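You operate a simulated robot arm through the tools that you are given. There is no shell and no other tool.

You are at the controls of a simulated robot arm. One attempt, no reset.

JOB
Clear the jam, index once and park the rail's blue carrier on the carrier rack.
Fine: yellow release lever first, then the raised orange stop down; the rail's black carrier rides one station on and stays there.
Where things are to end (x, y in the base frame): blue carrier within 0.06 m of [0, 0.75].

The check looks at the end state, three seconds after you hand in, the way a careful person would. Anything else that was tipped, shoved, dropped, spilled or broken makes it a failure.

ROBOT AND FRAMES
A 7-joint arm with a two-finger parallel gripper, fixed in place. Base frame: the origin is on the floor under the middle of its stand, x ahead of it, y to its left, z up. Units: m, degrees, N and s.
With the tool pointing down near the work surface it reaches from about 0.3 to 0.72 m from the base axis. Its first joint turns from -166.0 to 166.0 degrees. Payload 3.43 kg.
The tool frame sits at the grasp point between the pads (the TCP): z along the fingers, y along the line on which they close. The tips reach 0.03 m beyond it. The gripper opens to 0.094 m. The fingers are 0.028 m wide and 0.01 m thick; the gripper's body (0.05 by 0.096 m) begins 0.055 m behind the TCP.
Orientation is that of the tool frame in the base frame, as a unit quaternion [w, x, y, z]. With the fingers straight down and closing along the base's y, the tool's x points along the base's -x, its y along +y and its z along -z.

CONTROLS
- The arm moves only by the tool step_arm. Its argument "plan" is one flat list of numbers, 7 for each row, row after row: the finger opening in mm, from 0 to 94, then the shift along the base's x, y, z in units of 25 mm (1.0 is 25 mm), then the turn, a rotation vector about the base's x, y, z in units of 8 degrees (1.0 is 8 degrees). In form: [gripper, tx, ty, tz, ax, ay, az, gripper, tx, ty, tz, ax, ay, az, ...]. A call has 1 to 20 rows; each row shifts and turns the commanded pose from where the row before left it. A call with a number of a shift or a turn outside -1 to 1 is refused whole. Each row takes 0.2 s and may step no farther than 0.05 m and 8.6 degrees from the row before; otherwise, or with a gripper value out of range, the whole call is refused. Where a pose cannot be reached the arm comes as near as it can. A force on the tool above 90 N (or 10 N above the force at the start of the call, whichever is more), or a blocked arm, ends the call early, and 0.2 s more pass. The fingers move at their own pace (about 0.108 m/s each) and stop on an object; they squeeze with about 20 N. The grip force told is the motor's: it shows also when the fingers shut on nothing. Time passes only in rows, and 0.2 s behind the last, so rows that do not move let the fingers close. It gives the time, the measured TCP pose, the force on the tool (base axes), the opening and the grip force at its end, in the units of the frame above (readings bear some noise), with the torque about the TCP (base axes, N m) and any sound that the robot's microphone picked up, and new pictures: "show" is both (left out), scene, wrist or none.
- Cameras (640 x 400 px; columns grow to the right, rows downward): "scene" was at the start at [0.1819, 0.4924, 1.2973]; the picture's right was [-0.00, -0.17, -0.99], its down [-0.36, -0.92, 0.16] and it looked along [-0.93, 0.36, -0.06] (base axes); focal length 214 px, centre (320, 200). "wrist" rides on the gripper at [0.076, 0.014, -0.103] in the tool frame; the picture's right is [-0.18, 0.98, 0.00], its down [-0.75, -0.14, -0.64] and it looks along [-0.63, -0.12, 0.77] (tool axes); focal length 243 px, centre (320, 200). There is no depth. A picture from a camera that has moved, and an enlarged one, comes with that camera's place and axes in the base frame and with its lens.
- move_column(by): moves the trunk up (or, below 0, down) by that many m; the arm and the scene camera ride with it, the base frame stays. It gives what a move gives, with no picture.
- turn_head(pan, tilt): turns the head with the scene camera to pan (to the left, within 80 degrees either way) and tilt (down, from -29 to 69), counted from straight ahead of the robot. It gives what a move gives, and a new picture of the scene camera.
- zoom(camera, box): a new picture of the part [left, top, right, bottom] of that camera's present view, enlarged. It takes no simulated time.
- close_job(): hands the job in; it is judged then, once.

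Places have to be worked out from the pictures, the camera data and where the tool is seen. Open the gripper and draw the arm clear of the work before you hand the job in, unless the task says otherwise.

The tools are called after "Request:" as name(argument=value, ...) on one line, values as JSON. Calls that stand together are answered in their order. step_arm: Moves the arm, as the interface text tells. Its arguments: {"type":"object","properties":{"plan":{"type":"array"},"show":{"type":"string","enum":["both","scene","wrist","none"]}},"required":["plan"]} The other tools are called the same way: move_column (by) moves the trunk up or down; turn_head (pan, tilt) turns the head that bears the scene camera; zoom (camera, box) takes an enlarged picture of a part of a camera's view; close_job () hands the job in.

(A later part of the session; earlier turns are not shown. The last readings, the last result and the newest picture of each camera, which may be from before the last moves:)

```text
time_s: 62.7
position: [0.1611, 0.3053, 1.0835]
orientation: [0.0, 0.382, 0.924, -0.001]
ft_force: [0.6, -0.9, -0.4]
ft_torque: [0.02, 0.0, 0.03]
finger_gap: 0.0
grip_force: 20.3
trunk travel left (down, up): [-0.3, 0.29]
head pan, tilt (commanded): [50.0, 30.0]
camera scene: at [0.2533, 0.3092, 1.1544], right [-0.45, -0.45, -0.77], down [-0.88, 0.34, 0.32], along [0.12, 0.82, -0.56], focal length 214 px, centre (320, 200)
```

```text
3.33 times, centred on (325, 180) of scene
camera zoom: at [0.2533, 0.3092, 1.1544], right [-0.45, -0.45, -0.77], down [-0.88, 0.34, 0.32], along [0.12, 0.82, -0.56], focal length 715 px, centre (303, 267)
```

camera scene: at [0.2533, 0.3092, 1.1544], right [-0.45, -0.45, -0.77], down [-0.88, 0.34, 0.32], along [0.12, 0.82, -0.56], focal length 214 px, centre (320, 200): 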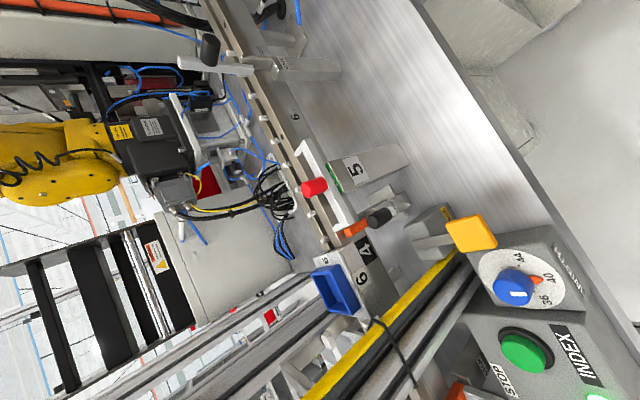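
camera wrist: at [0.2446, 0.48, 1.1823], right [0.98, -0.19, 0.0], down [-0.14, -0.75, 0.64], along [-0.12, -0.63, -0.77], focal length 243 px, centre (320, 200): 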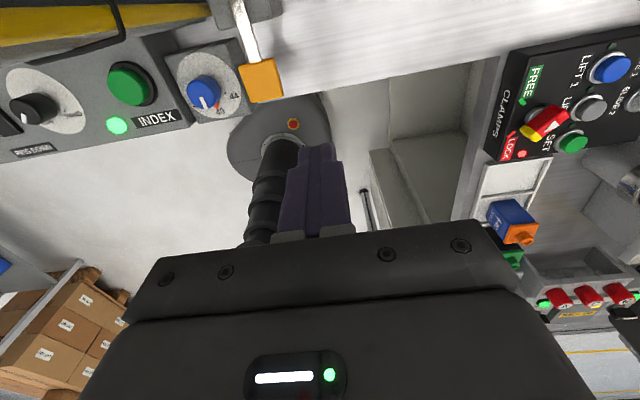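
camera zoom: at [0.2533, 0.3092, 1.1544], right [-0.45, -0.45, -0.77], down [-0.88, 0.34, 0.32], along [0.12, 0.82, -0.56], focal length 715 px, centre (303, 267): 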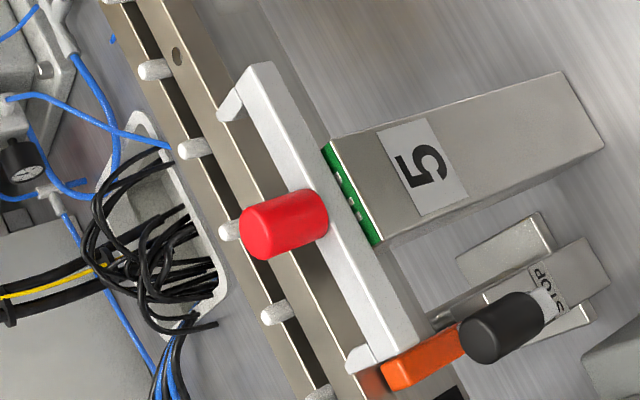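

Stop 4's orange block now lies beside the rail at or below its top, so it is down. For the INDEX button at (0.052, 0.445, 0.925) the post is close, so I'll return to yaw 0 and tilt the tool 30° so that the hand leans back toward -y.

Request:
step_arm(plan=[0, -0.73, 0, 0, 0, 0, 0.94, 0, -0.73, 0, 0, 0, 0, 0.94, 0, -0.73, 0, 0, 0, 0, 0.94, 0, -0.73, 0, 0, 0, 0, 0.94, 0, -0.73, 0, 0, 0, 0, 0.94, 0, -0.73, 0, 0, 0, 0, 0.93, 0, 0, 0, 0, 0.94, 0, 0, 0, 0, 0, 0, 0.94, 0, 0, 0, 0, 0, 0, 0.94, 0, 0, 0, 0, 0, 0, 0.93, 0, 0], show="both")

Request:
turn_head(pan=20, tilt=35)

```text
time_s: 64.9
position: [0.0555, 0.373, 1.0802]
orientation: [-0.001, -0.001, 0.966, 0.259]
ft_force: [0.3, 0.4, 0.8]
ft_torque: [-0.04, 0.01, 0.03]
finger_gap: 0.0002
grip_force: 19.9
out of reach, approached as far as the arm can: row 8, 9, 10
trunk travel left (down, up): [-0.3, 0.29]
head pan, tilt (commanded): [50.0, 30.0]
camera scene: at [0.1174, 0.3959, 1.1752], right [0.0, -0.17, -0.98], down [-0.87, -0.49, 0.09], along [-0.5, 0.85, -0.15], focal length 214 px, centre (320, 200)
camera wrist: at [-0.0217, 0.3352, 1.1768], right [0.18, 0.85, 0.49], down [0.75, -0.44, 0.49], along [0.63, 0.28, -0.72], focal length 243 px, centre (320, 200)
```

scene: 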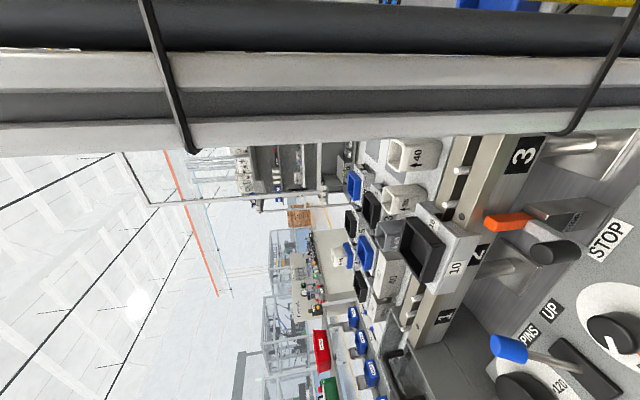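
wrist: 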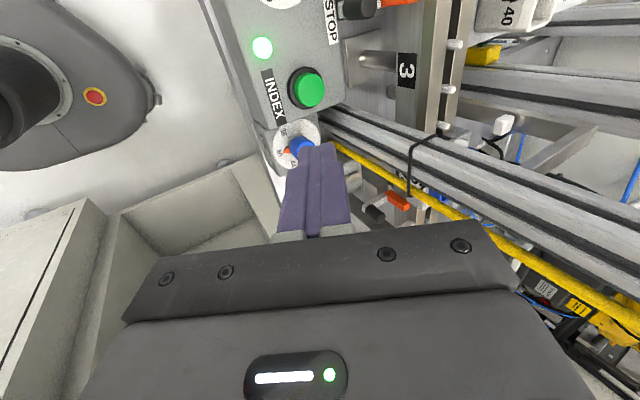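

```text
time_s: 65.8
position: [0.055, 0.3745, 1.0809]
orientation: [0.0, -0.001, 0.966, 0.258]
ft_force: [0.2, 0.0, 0.6]
ft_torque: [0.0, -0.02, 0.0]
finger_gap: 0.0001
grip_force: 19.9
trunk travel left (down, up): [-0.3, 0.29]
head pan, tilt (commanded): [20.0, 35.0]
camera scene: at [0.1094, 0.3737, 1.1344], right [0.0, -0.64, -0.77], down [-0.82, -0.44, 0.37], along [-0.57, 0.63, -0.53], focal length 214 px, centre (320, 200)
```

scene: 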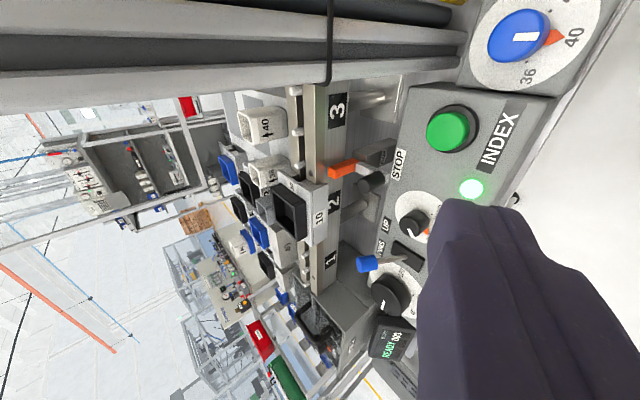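

The display now reads READY and the lamp is green. The tool is tilted 30° at (0.055, 0.374, 1.081); the button re-computes to (0.053, 0.446, 0.925). I'll move over it.

Request:
step_arm(plan=[0, 0, 0.7, -1, 0, 0, 0, 0, 0, 0.7, -1, 0, 0, 0, 0, 0, 0.7, -1, 0, 0, 0], show="both")

```text
time_s: 66.6
position: [0.0552, 0.4261, 1.002]
orientation: [0.0, -0.001, 0.966, 0.258]
ft_force: [-0.5, -0.8, -0.5]
ft_torque: [-0.01, 0.01, 0.02]
finger_gap: 0.0
grip_force: 20.3
trunk travel left (down, up): [-0.3, 0.29]
head pan, tilt (commanded): [20.0, 35.0]
camera scene: at [0.1105, 0.4267, 1.0576], right [0.0, -0.64, -0.77], down [-0.82, -0.44, 0.37], along [-0.57, 0.63, -0.53], focal length 214 px, centre (320, 200)
camera wrist: at [-0.0208, 0.3876, 1.1001], right [0.18, 0.85, 0.49], down [0.75, -0.44, 0.49], along [0.63, 0.28, -0.72], focal length 243 px, centre (320, 200)
```

scene: 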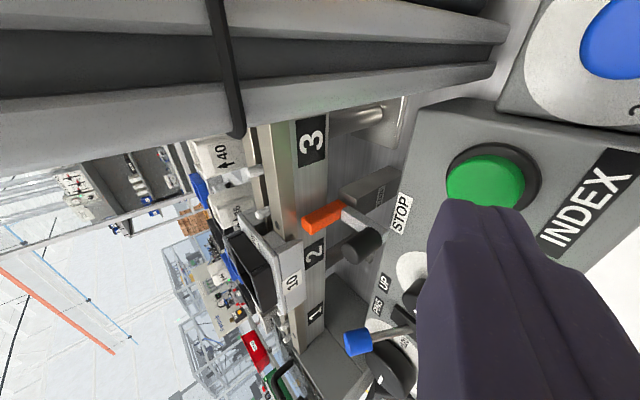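
wrist: 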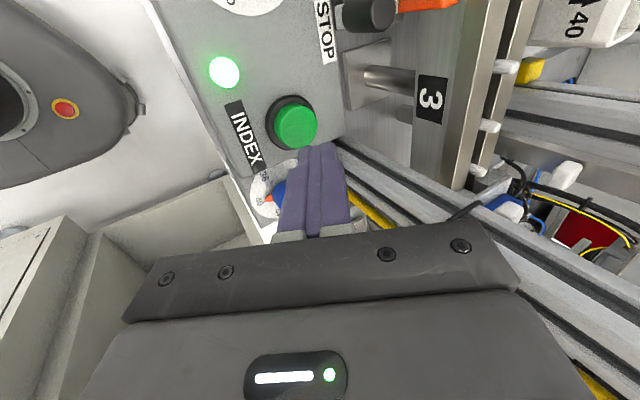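

Refined button top is (0.053, 0.448, 0.926); the tip is at (0.055, 0.441, 0.976). I'll align, descend, and press in small steps.

Request:
step_arm(plan=[0, -0.08, 0.28, -0.9, 0, 0, 0, 0, 0, 0, -0.8, 0, 0, 0, 0, 0, 0, -0.2, 0, 0, 0, 0, 0, 0, -0.15, 0, 0, 0], show="both")

```text
time_s: 67.6
position: [0.0528, 0.4315, 0.9539]
orientation: [0.001, -0.002, 0.965, 0.261]
ft_force: [1.7, 2.0, 31.8]
ft_torque: [0.25, 0.03, -0.03]
finger_gap: 0.0
grip_force: 19.8
trunk travel left (down, up): [-0.3, 0.29]
head pan, tilt (commanded): [20.0, 35.0]
heard: click
camera scene: at [0.1082, 0.4323, 1.0089], right [0.0, -0.64, -0.77], down [-0.82, -0.44, 0.36], along [-0.57, 0.63, -0.52], focal length 214 px, centre (320, 200)
camera wrist: at [-0.0232, 0.3929, 1.051], right [0.18, 0.85, 0.5], down [0.75, -0.45, 0.48], along [0.63, 0.29, -0.72], focal length 243 px, centre (320, 200)
```

scene: 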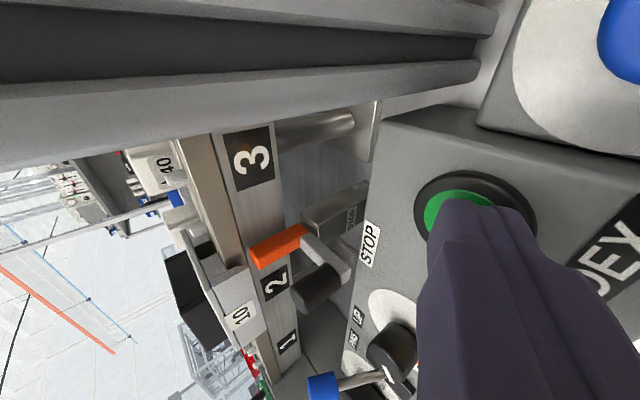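
wrist: 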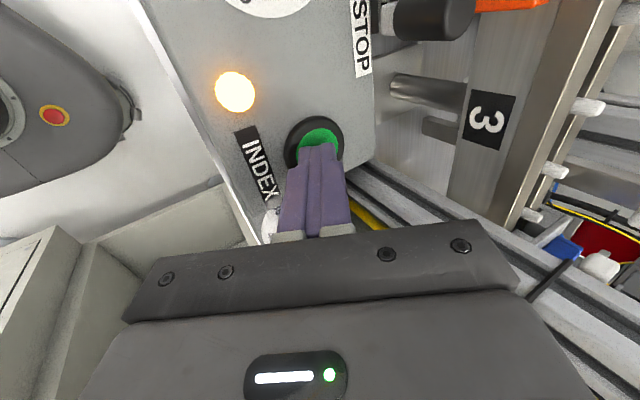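

A click was heard and the lamp turned amber, so indexing started. I'll lift straight off the button and back away while it runs.

Request:
step_arm(plan=[0, 0, 0, 0.8, 0, 0, 0, 0, 0, 0, 1, 0, 0, 0, 0, 0, 0, 1, 0, 0, 0, 0, 0, -0.5, 1, 0, 0, 0, 0, 0, -0.5, 1, 0, 0, 0, 0, 0, 0, 0, 0, 0, 0, 0, 0, 0, 0, 0, 0, 0], show="both")

```text
time_s: 69.2
position: [0.0539, 0.4087, 1.0727]
orientation: [-0.001, -0.002, 0.966, 0.259]
ft_force: [-1.2, -0.7, -0.5]
ft_torque: [0.0, 0.0, -0.01]
finger_gap: 0.0
grip_force: 19.9
trunk travel left (down, up): [-0.3, 0.29]
head pan, tilt (commanded): [20.0, 35.0]
camera scene: at [0.1083, 0.4087, 1.1268], right [0.0, -0.64, -0.77], down [-0.82, -0.44, 0.37], along [-0.57, 0.63, -0.53], focal length 214 px, centre (320, 200)
camera wrist: at [-0.023, 0.3696, 1.1693], right [0.18, 0.85, 0.49], down [0.75, -0.44, 0.49], along [0.63, 0.28, -0.72], focal length 243 px, centre (320, 200)
```

scene: 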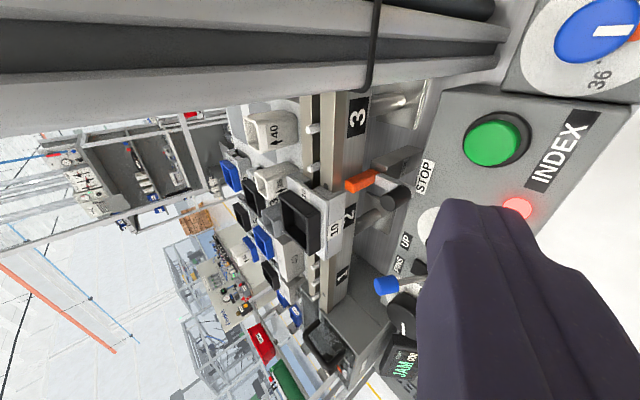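
wrist: 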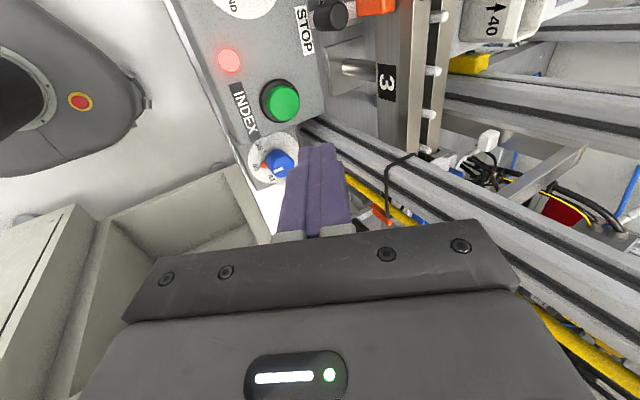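

The lamp is red and the display says JAM again, and the black carrier still appears at station 2. I need to find what blocked it; zooming in on the display, carrier and stop 2.

Request:
zoom(camera="scene", box=[340, 300, 440, 400])

Request:
zoom(camera="scene", box=[270, 130, 430, 250])

Request:
zoom(camera="scene", box=[280, 60, 440, 190])

```text
4.00 times, centred on (390, 350) of scene
camera zoom: at [0.1083, 0.4087, 1.1268], right [0.0, -0.64, -0.77], down [-0.82, -0.44, 0.37], along [-0.57, 0.63, -0.53], focal length 858 px, centre (40, -400)
```

zoom: 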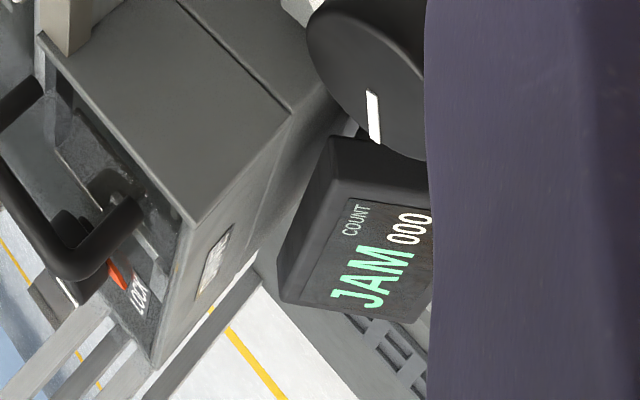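

```text
3.33 times, centred on (350, 190) of scene
camera zoom: at [0.1083, 0.4087, 1.1268], right [0.0, -0.64, -0.77], down [-0.82, -0.44, 0.37], along [-0.57, 0.63, -0.53], focal length 715 px, centre (220, 233)
```

zoom: 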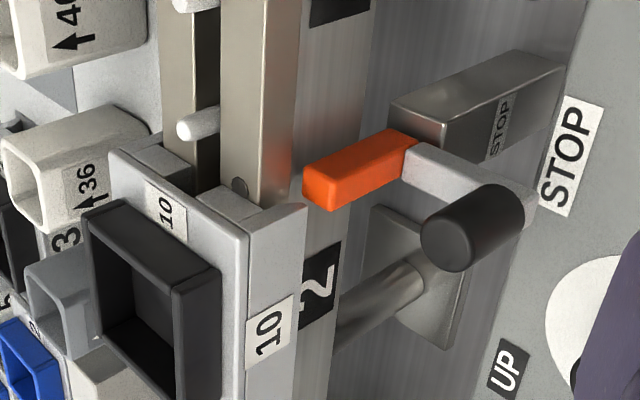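

```text
3.08 times, centred on (360, 125) of scene
camera zoom: at [0.1083, 0.4087, 1.1268], right [0.0, -0.64, -0.77], down [-0.82, -0.44, 0.37], along [-0.57, 0.63, -0.53], focal length 660 px, centre (197, 431)
```

zoom: 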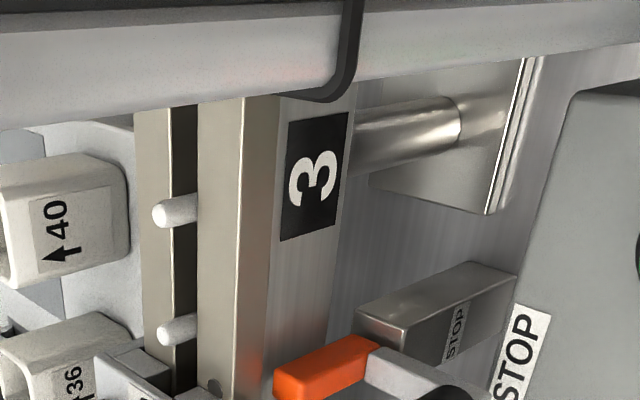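

Display shows JAM with count 000; stop 2 looks down. Now check the blue carrier and stop 4 by going back to vertical tool and viewing from the usual spot.

Request:
step_arm(plan=[0, 0, -0.6, 0.5, -0.94, 0, 0, 0, 0, -0.6, 0.5, -0.94, 0, 0, 0, 0, -0.6, 0, -0.94, 0, 0, 0, 0, -0.6, 0, -0.93, 0, 0], show="none")

Request:
turn_head(pan=60, tilt=0)

Request:
zoom(camera="scene", box=[260, 20, 460, 220])

```text
time_s: 70.2
position: [0.053, 0.3467, 1.0992]
orientation: [0.0, 0.0, 1.0, 0.0]
ft_force: [-0.2, -0.6, -0.3]
ft_torque: [-0.02, -0.02, 0.01]
finger_gap: 0.0
grip_force: 19.8
trunk travel left (down, up): [-0.3, 0.29]
head pan, tilt (commanded): [20.0, 35.0]
```

```text
time_s: 71.3
position: [0.0535, 0.3471, 1.0982]
orientation: [0.0, 0.0, 1.0, 0.0]
ft_force: [-0.2, 0.8, -0.9]
ft_torque: [0.05, 0.02, 0.03]
finger_gap: 0.0002
grip_force: 20.3
trunk travel left (down, up): [-0.3, 0.29]
head pan, tilt (commanded): [60.0, 0.0]
camera scene: at [0.1641, 0.4233, 1.1816], right [0.0, -0.5, -0.87], down [-1.0, 0.0, 0.0], along [0.0, 0.87, -0.5], focal length 214 px, centre (320, 200)
```

scene: 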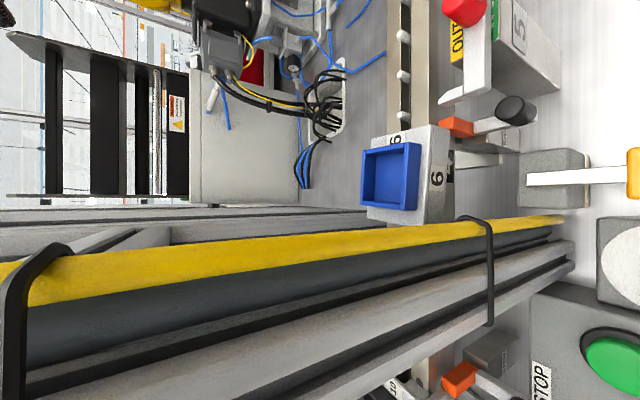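

```text
2.00 times, centred on (360, 120) of scene
camera zoom: at [0.1641, 0.4233, 1.1816], right [0.0, -0.5, -0.87], down [-1.0, 0.0, 0.0], along [0.0, 0.87, -0.5], focal length 429 px, centre (240, 360)
```

zoom: 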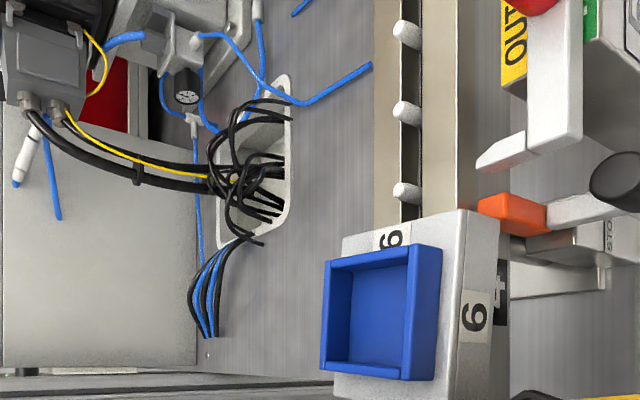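

The blue carrier is still at x≈0.187 (station 4) and perhaps slightly skewed. I'll return to the exact earlier side-view spot (TCP 0.071, 0.316, 1.053) to measure how far stop 4 really went down.

Request:
step_arm(plan=[0, 0.7, -1, -1, 0, 0, 0, 0, 0, -0.24, -0.83, 0, 0, 0], show="none")

Request:
turn_head(pan=70, tilt=0)

Request:
zoom(camera="scene", box=[300, 50, 500, 200])

Request:
zoom(camera="scene", box=[340, 130, 480, 230])

```text
time_s: 71.9
position: [0.0714, 0.3172, 1.0509]
orientation: [0.0, 0.0, 1.0, 0.0]
ft_force: [0.7, -0.6, -0.8]
ft_torque: [0.03, -0.02, 0.01]
finger_gap: 0.0
grip_force: 20.6
trunk travel left (down, up): [-0.3, 0.29]
head pan, tilt (commanded): [60.0, 0.0]
```

```text
time_s: 72.6
position: [0.0712, 0.3165, 1.0527]
orientation: [0.0, -0.002, 1.0, 0.0]
ft_force: [0.1, 0.4, 0.5]
ft_torque: [-0.03, -0.01, 0.01]
finger_gap: 0.0
grip_force: 19.5
trunk travel left (down, up): [-0.3, 0.29]
head pan, tilt (commanded): [70.0, 0.0]
camera scene: at [0.1828, 0.3999, 1.1495], right [0.0, -0.34, -0.94], down [-1.0, 0.0, 0.0], along [0.0, 0.94, -0.34], focal length 214 px, centre (320, 200)
```

scene: 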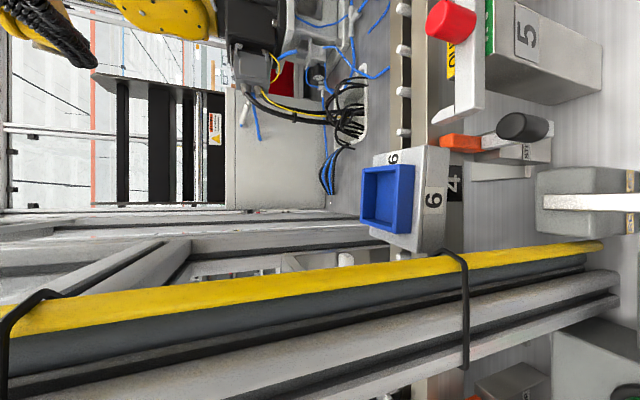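

```text
2.67 times, centred on (400, 125) of scene
camera zoom: at [0.1828, 0.3999, 1.1495], right [0.0, -0.34, -0.94], down [-1.0, 0.0, 0.0], along [0.0, 0.94, -0.34], focal length 572 px, centre (107, 400)
```

zoom: 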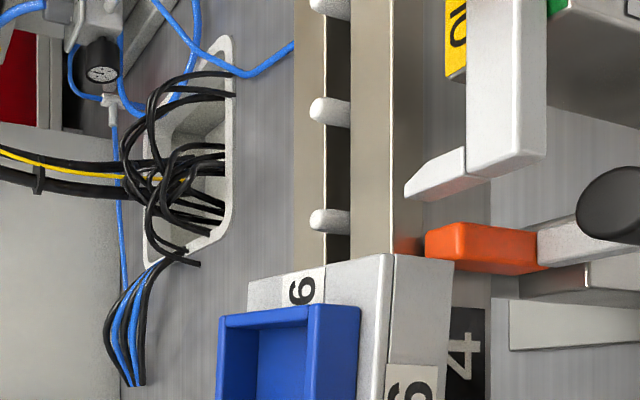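

```text
4.00 times, centred on (410, 180) of scene
camera zoom: at [0.1828, 0.3999, 1.1495], right [0.0, -0.34, -0.94], down [-1.0, 0.0, 0.0], along [0.0, 0.94, -0.34], focal length 858 px, centre (-40, 280)
```

zoom: 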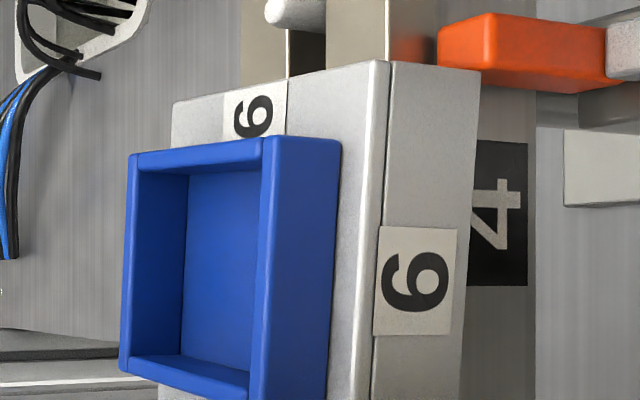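

Now the comparison shows stop 4's orange block dropped to exactly stop 2's level, but the blue carrier has advanced about 1 cm and yawed ~4° clockwise, as if caught on its -y side. Let me look at the black carrier from its equal viewpoint to see if it moved too.

Request:
step_arm(plan=[0, -1, 0, 0, 0, 0, 0, 0, -1, 0, 0, 0, 0, 0, 0, -1, 0, 0, 0, 0, 0, 0, -1, 0, 0, 0, 0, 0, 0, -1, 0, 0, 0, 0, 0, 0, -1, 0, 0, 0, 0, 0, 0, -1, 0, 0, 0, 0, 0, 0, -1, 0, 0, 0, 0, 0, 0, -1, 0, 0, 0, 0, 0, 0, -1, 0, 0, 0, 0, 0], show="scene")

Request:
zoom(camera="scene", box=[300, 50, 500, 200])

Request:
zoom(camera="scene", box=[340, 90, 500, 190])

```text
time_s: 74.8
position: [-0.1795, 0.3173, 1.0532]
orientation: [0.0, -0.001, 1.0, 0.0]
ft_force: [1.0, -0.4, 0.4]
ft_torque: [0.03, 0.0, 0.07]
finger_gap: 0.0001
grip_force: 20.4
trunk travel left (down, up): [-0.3, 0.29]
head pan, tilt (commanded): [70.0, 0.0]
camera scene: at [-0.0691, 0.3986, 1.1497], right [0.0, -0.34, -0.94], down [-1.0, 0.0, 0.0], along [0.0, 0.94, -0.34], focal length 214 px, centre (320, 200)
```

scene: 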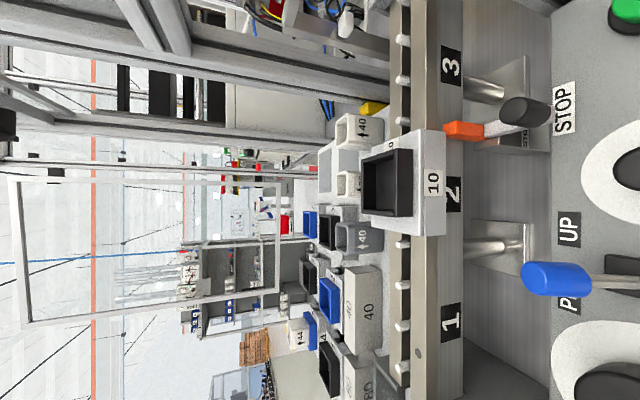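

```text
2.67 times, centred on (400, 125) of scene
camera zoom: at [-0.0691, 0.3986, 1.1497], right [0.0, -0.34, -0.94], down [-1.0, 0.0, 0.0], along [0.0, 0.94, -0.34], focal length 572 px, centre (107, 400)
```

zoom: 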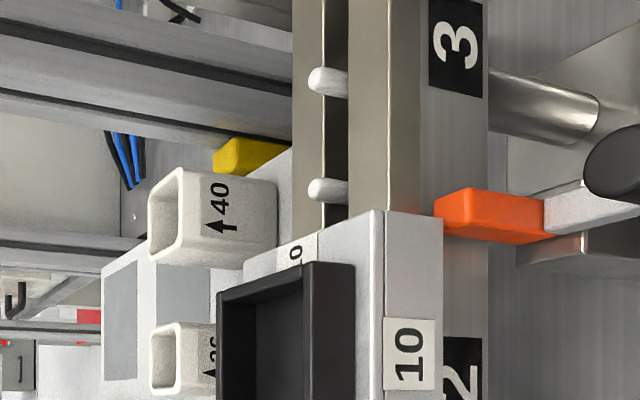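

```text
4.00 times, centred on (420, 140) of scene
camera zoom: at [-0.0691, 0.3986, 1.1497], right [0.0, -0.34, -0.94], down [-1.0, 0.0, 0.0], along [0.0, 0.94, -0.34], focal length 858 px, centre (-80, 440)
```

zoom: 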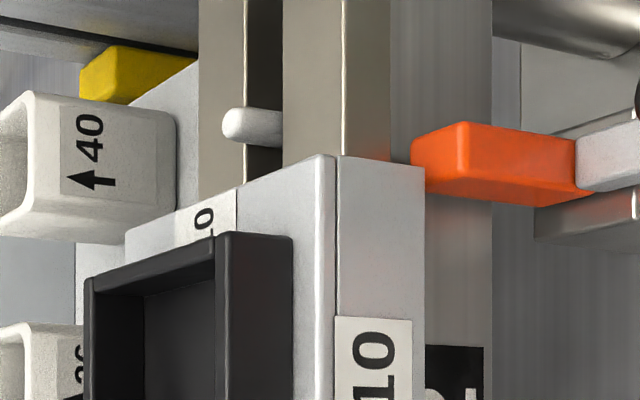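

The black carrier moved straight ~1 cm over stop 2's lowered block, but measured against the rail edge, stop 4's block is still about 4 mm higher than stop 2's, so it wasn't fully down and caught the blue carrier. I'll redo the sequence: lever first again (jam state), then the stop pressed fully. Moving back above the lever now.

Request:
step_arm(plan=[0, 1, 0, 0, 0, 0, 0, 0, 1, 0, 0, 0, 0, 0, 0, 1, 0, 0, 0, 0, 0, 0, 1, 0, 0, 0, 0, 0, 0, 1, 0, 0, 0, 0, 0, 0, 1, 0, 0, 0, 0, 0, 0, 1, 0, 0, 0, 0, 0, 0, 1, 0, 0, 0, 0, 0, 0, 1, 0, 0, 0, 0, 0, 0, 1, 0, 0, 0, 0, 0, 0, 1, 0, 0, 0, 0, 0, 0, 1, 0, 0, 0, 0, 0, 0, 1, 0, 0, 0, 0, 0, 0, 1, 0, 0, 0, 0, 0, 0, 0.42, 0, 0, 0, 0, 0, 0, 0, 1, 0, 0, 0, 0, 0, 0, 1, 0, 0, 0, 0, 0, 0, 1, 0, 0, 0, 0, 0, 0, 1, 0, 0, 0, 0, 0, 0, 0.4, 0, 0, 0, 0], show="none")

Request:
turn_head(pan=20, tilt=35)

```text
time_s: 79.0
position: [0.1819, 0.4257, 1.0517]
orientation: [0.001, 0.0, 1.0, 0.0]
ft_force: [0.0, -0.2, 0.2]
ft_torque: [-0.03, 0.02, -0.02]
finger_gap: 0.0
grip_force: 20.0
trunk travel left (down, up): [-0.3, 0.29]
head pan, tilt (commanded): [70.0, 0.0]
```

```text
time_s: 80.2
position: [0.182, 0.4254, 1.0529]
orientation: [0.0, -0.001, 1.0, -0.001]
ft_force: [0.2, -0.2, 0.3]
ft_torque: [0.01, 0.0, 0.02]
finger_gap: 0.0
grip_force: 20.3
trunk travel left (down, up): [-0.3, 0.29]
head pan, tilt (commanded): [20.0, 35.0]
camera scene: at [0.2368, 0.4542, 1.0983], right [0.0, -0.94, -0.34], down [-0.82, -0.2, 0.54], along [-0.57, 0.28, -0.77], focal length 214 px, centre (320, 200)
```

scene: 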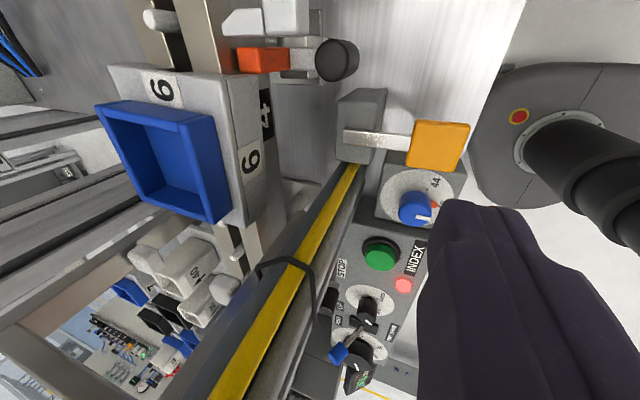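

I'm above the paddle; the blue carrier's front-right corner indeed rests against the orange block. Pressing the lever again.

Request:
step_arm(plan=[0, 0, 0.08, -1, 0, 0, 0, 0, 0, 0, -1, 0, 0, 0, 0, 0, 0, -1, 0, 0, 0, 0, 0, 0, -0.4, 0, 0, 0, 0, 0, 0, -0.3, 0, 0, 0, 0, 0, 0, -0.2, 0, 0, 0, 0, 0, 0, -0.2, 0, 0, 0, 0, 0, 0, -0.15, 0, 0, 0], show="scene")

```text
time_s: 82.0
position: [0.1811, 0.4293, 0.9484]
orientation: [0.0, 0.0, 1.0, 0.002]
ft_force: [1.5, 1.3, 32.5]
ft_torque: [0.31, -0.04, 0.01]
finger_gap: 0.0002
grip_force: 19.9
trunk travel left (down, up): [-0.3, 0.29]
head pan, tilt (commanded): [20.0, 35.0]
camera scene: at [0.2361, 0.4569, 0.9943], right [0.0, -0.94, -0.35], down [-0.82, -0.2, 0.54], along [-0.57, 0.28, -0.77], focal length 214 px, centre (320, 200)
```

scene: 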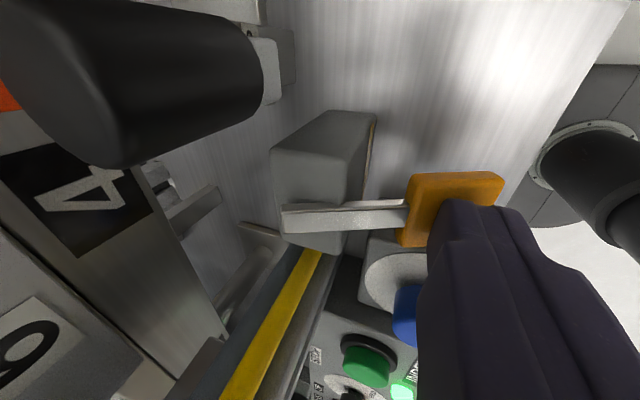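

Lamp is green again. I lift off, then go to the stop with the -90° yaw as before.

Request:
step_arm(plan=[0, 0, 0, 0.6, 0, 0, 0, 0, 0, 0, 1, 0, 0, 0, 0, 0, 0, 1, 0, 0, 0, 0, 0, 0, 1, 0, 0, 0, 0, 0, -0.5, 1, 0, 0, 0, 0, 1, -0.5, 0.6, 0, 0, 0, 0, 1, 0, 0, 0, 0, 0], show="scene")

Request:
step_arm(plan=[0, 0, 0, 0, 0, 0, -1, 0, 0, 0, 0, 0, 0, -1, 0, 0, 0, 0, 0, 0, -1, 0, 0, 0, 0, 0, 0, -1, 0, 0, 0, 0, 0, 0, -1, 0, 0, 0, 0, 0, 0, -1, 0, 0, 0, 0, 0, 0, -1, 0, 0, 0, 0, 0, 0, -1, 0, 0, 0, 0, 0, 0, -1, 0, 0, 0, 0, 0, 0, -1, 0, 0, 0, 0, 0, 0, -1, 0, 0, 0, 0, 0, 0, -0.25], show="none")

```text
time_s: 83.6
position: [0.2302, 0.4039, 1.0769]
orientation: [0.0, -0.001, 1.0, 0.0]
ft_force: [0.4, 0.3, 0.0]
ft_torque: [0.01, -0.02, -0.01]
finger_gap: 0.0
grip_force: 20.5
trunk travel left (down, up): [-0.3, 0.29]
head pan, tilt (commanded): [20.0, 35.0]
camera scene: at [0.2863, 0.4323, 1.1225], right [0.0, -0.94, -0.34], down [-0.82, -0.2, 0.54], along [-0.57, 0.28, -0.77], focal length 214 px, centre (320, 200)
```

scene: 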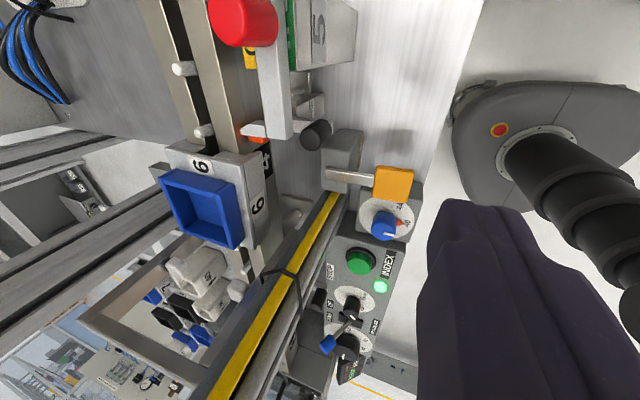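

```text
time_s: 86.2
position: [0.2301, 0.4032, 1.0753]
orientation: [0.0, 0.707, 0.708, 0.0]
ft_force: [0.1, -0.2, 0.4]
ft_torque: [0.04, -0.03, -0.02]
finger_gap: 0.0
grip_force: 20.5
trunk travel left (down, up): [-0.3, 0.29]
head pan, tilt (commanded): [20.0, 35.0]
```

Now over the knob and press down, this time centred and harder (still under the 90 N cutoff).

Request:
step_arm(plan=[0, 0.12, 1, 0, 0, 0, 0, 0, 0, 1, 0, 0, 0, 0, 0, 0, 1, 0, 0, 0, 0, 0, 0, 0.35, 0, 0, 0, 0, 0, 0, 0, -1, 0, 0, 0, 0, 0, 0, -1, 0, 0, 0, 0, 0, 0, -0.2, 0, 0, 0, 0, 0, 0, -0.2, 0, 0, 0], show="wrist")

```text
time_s: 87.7
position: [0.2335, 0.4979, 1.0426]
orientation: [-0.007, 0.705, 0.709, 0.016]
ft_force: [-10.6, 2.8, 51.4]
ft_torque: [0.55, -0.14, 0.15]
finger_gap: 0.0
grip_force: 19.6
trunk travel left (down, up): [-0.3, 0.29]
head pan, tilt (commanded): [20.0, 35.0]
stopped in row 7: the force on the tool passed its limit at 105 N (the readings are from after the stop); the commanded pose is now the measured one
camera wrist: at [0.2456, 0.5713, 1.1485], right [0.98, -0.18, 0.01], down [-0.15, -0.78, 0.61], along [-0.1, -0.61, -0.79], focal length 243 px, centre (320, 200)
```

wrist: 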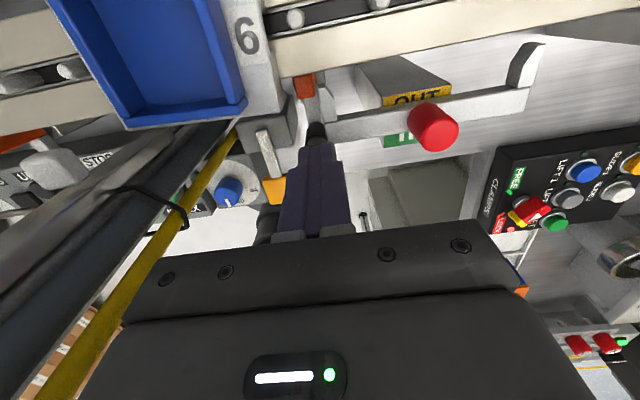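

The press hit something early (tip z≈1.013, pushed toward -x/+y) - most likely the end of the fork bar beside the knob. I'll lift straight up at once and look.

Request:
step_arm(plan=[0, 0, 0, 0.5, 0, 0, 0, 0, 0, 0, 1, 0, 0, 0, 0, 0, -1, 0.5, 0, 0, 0, 0, 0, -1, 0, 0, 0, 0], show="wrist")

Request:
turn_head(pan=0, tilt=25)

Request:
zoom(camera="scene", box=[100, 100, 420, 300])

```text
time_s: 88.7
position: [0.236, 0.4459, 1.0866]
orientation: [-0.005, 0.706, 0.708, 0.012]
ft_force: [-0.2, 0.1, -0.4]
ft_torque: [0.05, -0.01, -0.03]
finger_gap: 0.0
grip_force: 19.7
trunk travel left (down, up): [-0.3, 0.29]
head pan, tilt (commanded): [20.0, 35.0]
camera wrist: at [0.2493, 0.5198, 1.1925], right [0.98, -0.18, 0.01], down [-0.15, -0.77, 0.62], along [-0.11, -0.61, -0.78], focal length 243 px, centre (320, 200)
```

wrist: 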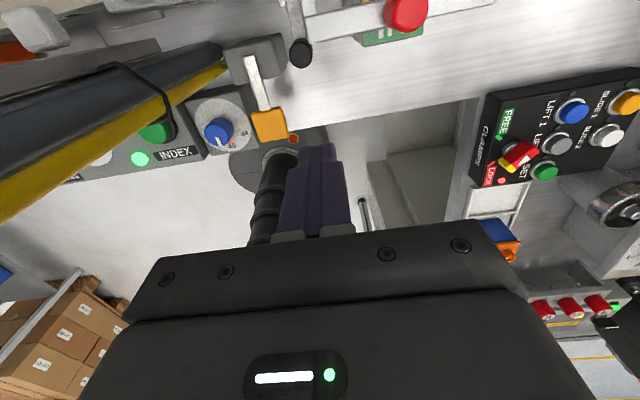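

```text
time_s: 89.5
position: [0.2369, 0.4458, 1.0887]
orientation: [-0.004, 0.706, 0.708, 0.012]
ft_force: [0.8, 0.2, -0.1]
ft_torque: [-0.01, 0.01, 0.01]
finger_gap: 0.0
grip_force: 20.0
trunk travel left (down, up): [-0.3, 0.29]
head pan, tilt (commanded): [0.0, 25.0]
camera scene: at [0.2373, 0.3738, 1.1218], right [-1.0, 0.0, -0.01], down [-0.01, 0.9, 0.44], along [0.01, 0.44, -0.9], focal length 214 px, centre (320, 200)
```

scene: 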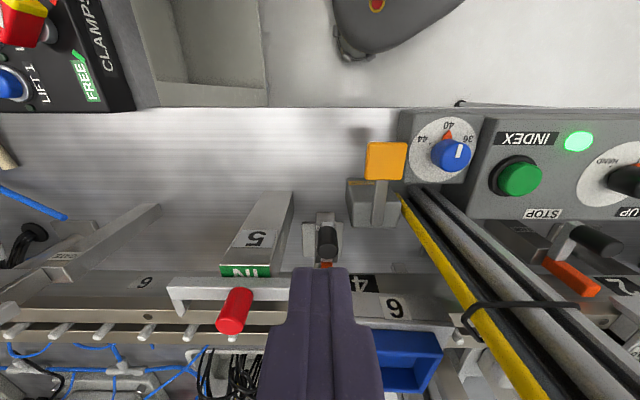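

```text
2.00 times, centred on (260, 200) of scene
camera zoom: at [0.2373, 0.3738, 1.1218], right [-1.0, 0.0, -0.01], down [-0.01, 0.9, 0.44], along [0.01, 0.44, -0.9], focal length 429 px, centre (440, 200)
```

zoom: 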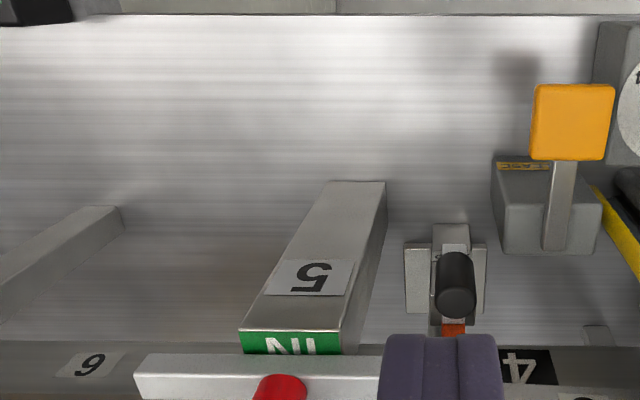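

The green "IN" band of the fork is now more exposed than before, so I may have nudged the station-5 fork. I'll go back to the exact starting pose (0.171, 0.4395, 1.178, yaw 0) and compare with the very first straight-down picture.

Request:
step_arm(plan=[0, 0, 0, 1, -0.167, 0.076, -0.02, 0, 0, 0, 1, 0, 0, 0, 0, 0, 0, 1, 0, 0, 0, 0, 0, 0, 0.6, 0, 0, 1, 0, 0, 0, 0, 0, 0, 1, 0, 0, 0, 0, 0, 0, 1, 0, 0, 0, 0, 0, 0, 1, 0, 0, 0, 0, 0, 0, 1, 0, 0, 0, 0, 0, 0, 1, 0, 0, 0, 0, 0, 0, 1, 0, 0, 0, 0, 0, 0, 1, 0, 0, 0, 0, 0, 0, 1, 0, 0, 0, 0, 0, 0, 1, 0, 0, 0, 0, 0, 0, 1, 0, 0, 0, 0, 0, 0, 0.25, 0, -0.9, -0.1, 0, 0, 0, 0, 0, -0.9, -0.1, 0, 0, 0, 0, 0, -0.84, -0.05, 0, 0, 0, 0], show="none")

Request:
turn_head(pan=0, tilt=0)

Request:
zoom(camera="scene", box=[130, 90, 350, 290])

```text
time_s: 93.3
position: [0.1705, 0.4386, 1.1764]
orientation: [0.001, -0.001, 1.0, -0.001]
ft_force: [-0.2, 0.0, 0.2]
ft_torque: [-0.02, -0.04, 0.02]
finger_gap: 0.0
grip_force: 19.4
trunk travel left (down, up): [-0.3, 0.29]
head pan, tilt (commanded): [0.0, 25.0]
```

```text
time_s: 94.2
position: [0.1717, 0.4383, 1.1766]
orientation: [0.001, 0.0, 1.0, -0.001]
ft_force: [0.3, 0.0, -0.1]
ft_torque: [-0.02, 0.0, -0.01]
finger_gap: 0.0
grip_force: 20.0
trunk travel left (down, up): [-0.3, 0.29]
head pan, tilt (commanded): [0.0, 0.0]
camera scene: at [0.2828, 0.4367, 1.215], right [0.0, -1.0, 0.0], down [-1.0, 0.0, 0.0], along [0.0, 0.0, -1.0], focal length 214 px, centre (320, 200)
```

scene: 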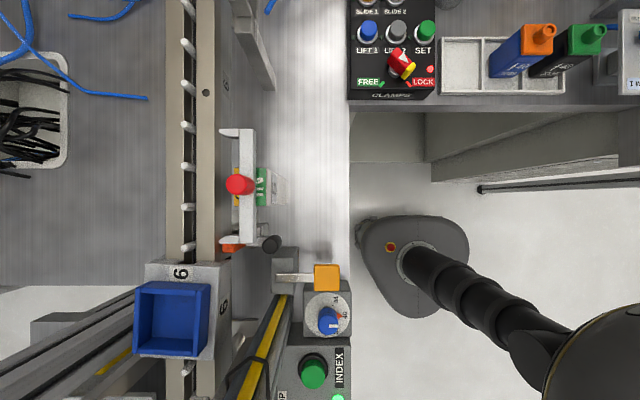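

```text
2.00 times, centred on (240, 190) of scene
camera zoom: at [0.2828, 0.4367, 1.215], right [0.0, -1.0, 0.0], down [-1.0, 0.0, 0.0], along [0.0, 0.0, -1.0], focal length 429 px, centre (480, 220)
```

zoom: 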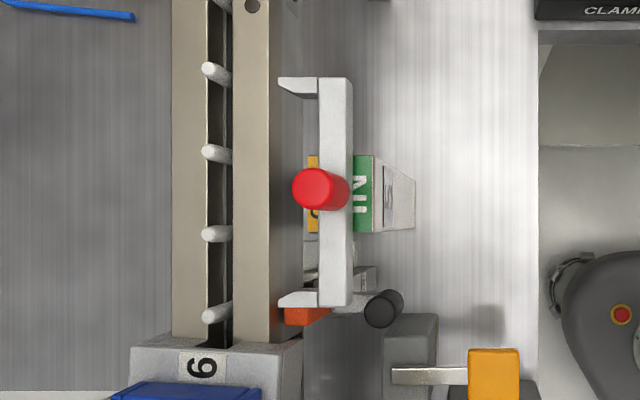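

Comparing, the fork bar and red knob sit about 9 px (≈8 mm) further toward the rail than at the start, so I did nudge it; it must be put back. Let me get the knob's position by stereo with the wrist camera.

Request:
step_arm(plan=[60, 0.6, 0, 0, 0, 0, 0, 60, 0.6, 0, 0, 0, 0, 0], show="both")

Request:
zoom(camera="wrist", box=[260, 40, 460, 200])

Request:
zoom(camera="scene", box=[180, 130, 340, 300])

```text
time_s: 94.8
position: [0.202, 0.4374, 1.1754]
orientation: [0.001, 0.0, 1.0, 0.0]
ft_force: [-0.1, -0.2, -0.3]
ft_torque: [0.0, 0.0, 0.02]
finger_gap: 0.06
grip_force: 0.0
trunk travel left (down, up): [-0.3, 0.29]
head pan, tilt (commanded): [0.0, 0.0]
camera scene: at [0.3123, 0.436, 1.2138], right [0.0, -1.0, 0.0], down [-1.0, 0.0, 0.0], along [0.0, 0.0, -1.0], focal length 214 px, centre (320, 200)
camera wrist: at [0.1248, 0.4528, 1.2787], right [0.18, 0.98, 0.0], down [0.75, -0.14, 0.64], along [0.63, -0.12, -0.77], focal length 243 px, centre (320, 200)
```

scene: 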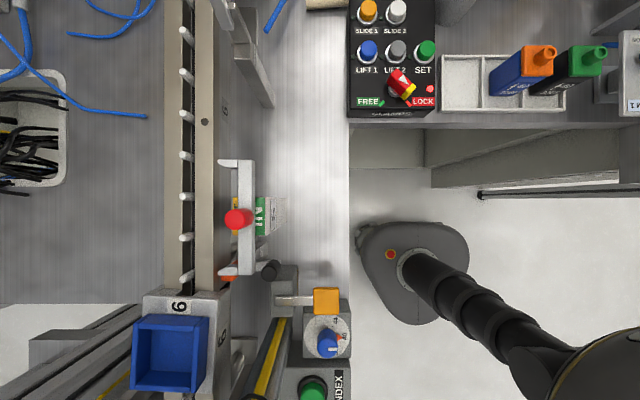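
wrist: 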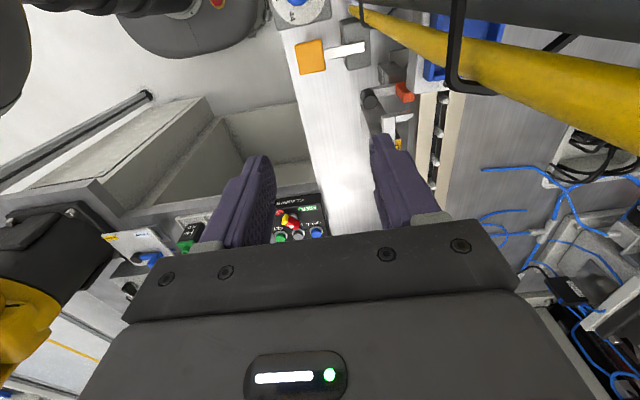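

```text
2.50 times, centred on (360, 120) of wrist
camera zoom: at [0.1248, 0.4528, 1.2787], right [0.18, 0.98, 0.0], down [0.75, -0.14, 0.64], along [0.63, -0.12, -0.77], focal length 606 px, centre (220, 400)
```

zoom: 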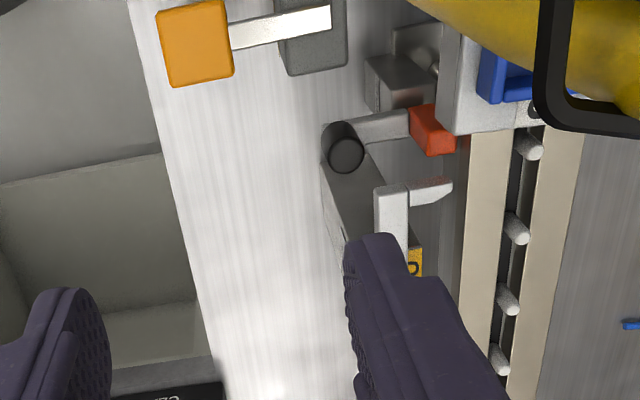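

```text
2.35 times, centred on (260, 215) of scene
camera zoom: at [0.3123, 0.436, 1.2138], right [0.0, -1.0, 0.0], down [-1.0, 0.0, 0.0], along [0.0, 0.0, -1.0], focal length 505 px, centre (461, 165)
```

zoom: 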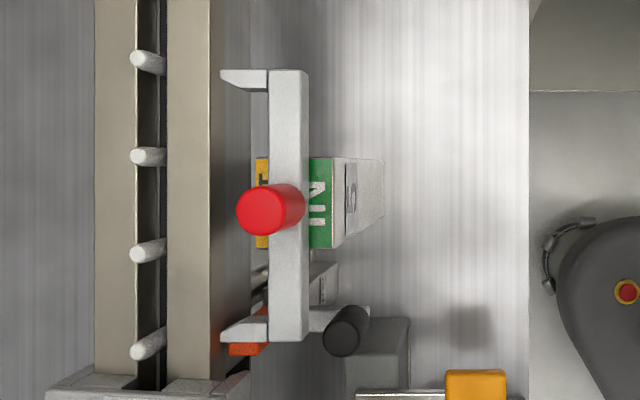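

Stereo gives: fork bar top z≈1.012, x 0.242–0.350, now y 0.497–0.512; red knob at (0.296, 0.5065, top 1.034), Ø≈18 mm. I'll yaw -90°, straddle the red knob along x, grip it lightly and draw it back ~7.5 mm in -y.

Request:
step_arm(plan=[60, 0.94, -0.35, 0, 0, 0, -1, 60, 0.94, -0.35, 0, 0, 0, -1, 60, 0.94, 0, 0, 0, 0, -1, 60, 0.94, 0, 0, 0, 0, -1, 60, 0, 0, 0, 0, 0, -1, 60, 0, 0, 0, 0, 0, -1, 60, 0, 0, 0, 0, 0, -1, 60, 0, 0, 0, 0, 0, -1, 60, 0, 0, 0, 0, 0, -1, 60, 0, 0, 0, 0, 0, -1, 60, 0, 0, 0, 0, 0, -1, 60, 0, 0, 0, 0, 0, -0.25], show="none")

Request:
turn_head(pan=0, tilt=20)

```text
time_s: 97.4
position: [0.2943, 0.4208, 1.1757]
orientation: [0.0, 0.708, 0.706, -0.001]
ft_force: [0.2, -0.1, 0.5]
ft_torque: [-0.01, 0.01, -0.01]
finger_gap: 0.0599
grip_force: 0.1
trunk travel left (down, up): [-0.3, 0.29]
head pan, tilt (commanded): [0.0, 0.0]
```

```text
time_s: 98.2
position: [0.2952, 0.4214, 1.1757]
orientation: [0.001, 0.707, 0.707, -0.001]
ft_force: [0.1, 0.3, -0.1]
ft_torque: [0.0, 0.02, 0.01]
finger_gap: 0.0602
grip_force: 0.0
trunk travel left (down, up): [-0.3, 0.29]
head pan, tilt (commanded): [0.0, 20.0]
camera scene: at [0.296, 0.341, 1.2117], right [-1.0, 0.0, 0.0], down [0.0, 0.94, 0.34], along [0.0, 0.34, -0.94], focal length 214 px, centre (320, 200)
```

scene: 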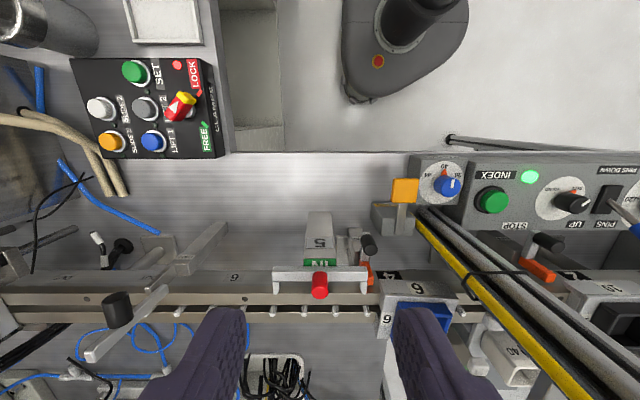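

Well aligned with the red knob (column 320). Move over it and descend to TCP z≈1.05 with fingers open around it.

Request:
step_arm(plan=[60, 0.03, 1, 0, 0, 0, 0, 60, 0, 1, 0, 0, 0, 0, 60, 0, 1, 0, 0, 0, 0, 60, 0, 0.4, 0, 0, 0, 0, 60, 0, 0, -1, 0, 0, 0, 60, 0, 0, -1, 0, 0, 0, 60, 0, 0, -1, 0, 0, 0, 60, 0, 0, -1, 0, 0, 0], show="both")

```text
time_s: 100.0
position: [0.2959, 0.5064, 1.0755]
orientation: [0.001, 0.707, 0.707, 0.0]
ft_force: [0.2, -0.6, 0.0]
ft_torque: [-0.02, 0.01, 0.01]
finger_gap: 0.06
grip_force: 0.1
trunk travel left (down, up): [-0.3, 0.29]
head pan, tilt (commanded): [0.0, 20.0]
camera scene: at [0.2968, 0.4272, 1.1114], right [-1.0, 0.0, 0.0], down [0.0, 0.94, 0.34], along [0.0, 0.34, -0.94], focal length 214 px, centre (320, 200)
camera wrist: at [0.3099, 0.5836, 1.1794], right [0.98, -0.18, 0.0], down [-0.14, -0.75, 0.64], along [-0.12, -0.63, -0.77], focal length 243 px, centre (320, 200)
```

scene: 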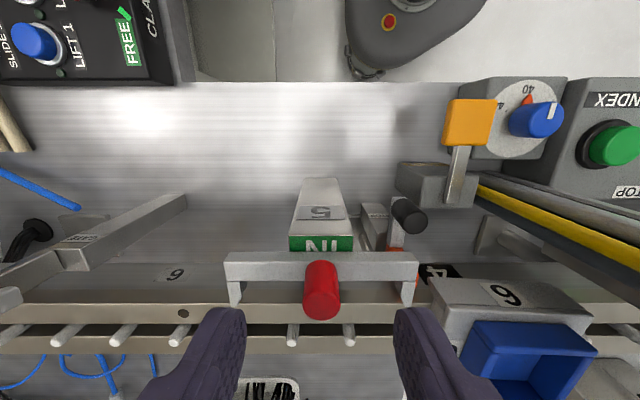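
wrist: 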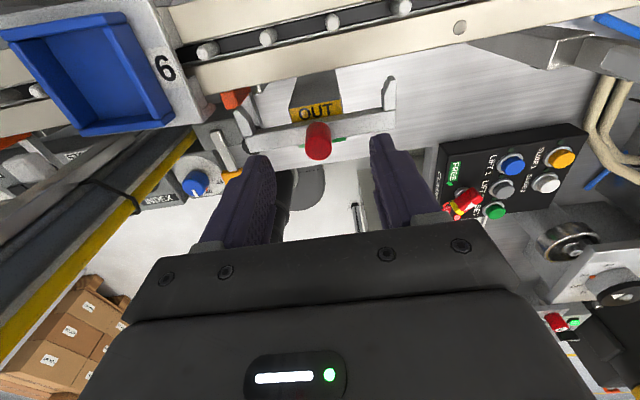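

The red knob is centred between the fingers. Descend another 27 mm and close gently on it.

Request:
step_arm(plan=[60, 0, 0, -0.6, 0, 0, 0, 60, 0, 0, -0.5, 0, 0, 0, 30, 0, 0, 0, 0, 0, 0, 14, 0, 0, 0, 0, 0, 0, 14, 0, 0, 0, 0, 0, 0], show="wrist")

```text
time_s: 101.2
position: [0.2948, 0.5057, 1.0487]
orientation: [0.001, 0.707, 0.707, 0.0]
ft_force: [-3.8, 0.3, -2.2]
ft_torque: [0.54, -0.35, 0.02]
finger_gap: 0.0174
grip_force: 44.9
trunk travel left (down, up): [-0.3, 0.29]
head pan, tilt (commanded): [0.0, 20.0]
camera wrist: at [0.3091, 0.5829, 1.1527], right [0.98, -0.18, 0.0], down [-0.14, -0.75, 0.64], along [-0.12, -0.63, -0.77], focal length 243 px, centre (320, 200)
```

wrist: 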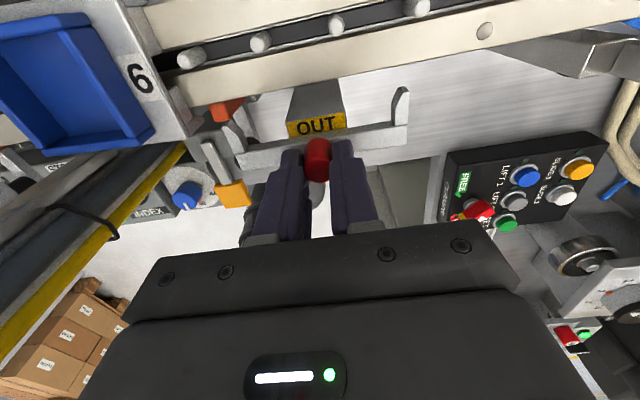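

Knob gripped (17.4 mm). Now pull toward -y in small steps, watching the force.

Request:
step_arm(plan=[14, 0, -0.08, 0, 0, 0, 0, 14, 0, -0.08, 0, 0, 0, 0, 14, 0, 0, 0, 0, 0, 0], show="wrist")

```text
time_s: 102.0
position: [0.295, 0.5021, 1.0502]
orientation: [0.0, 0.708, 0.707, 0.0]
ft_force: [-4.2, 0.4, 0.1]
ft_torque: [0.64, -0.33, 0.06]
finger_gap: 0.0174
grip_force: 45.4
trunk travel left (down, up): [-0.3, 0.29]
head pan, tilt (commanded): [0.0, 20.0]
camera wrist: at [0.3091, 0.5789, 1.1526], right [0.98, -0.18, 0.0], down [-0.14, -0.75, 0.64], along [-0.12, -0.63, -0.77], focal length 243 px, centre (320, 200)
```

wrist: 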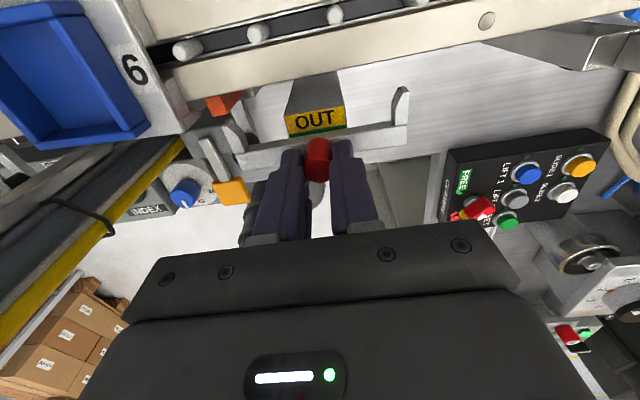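

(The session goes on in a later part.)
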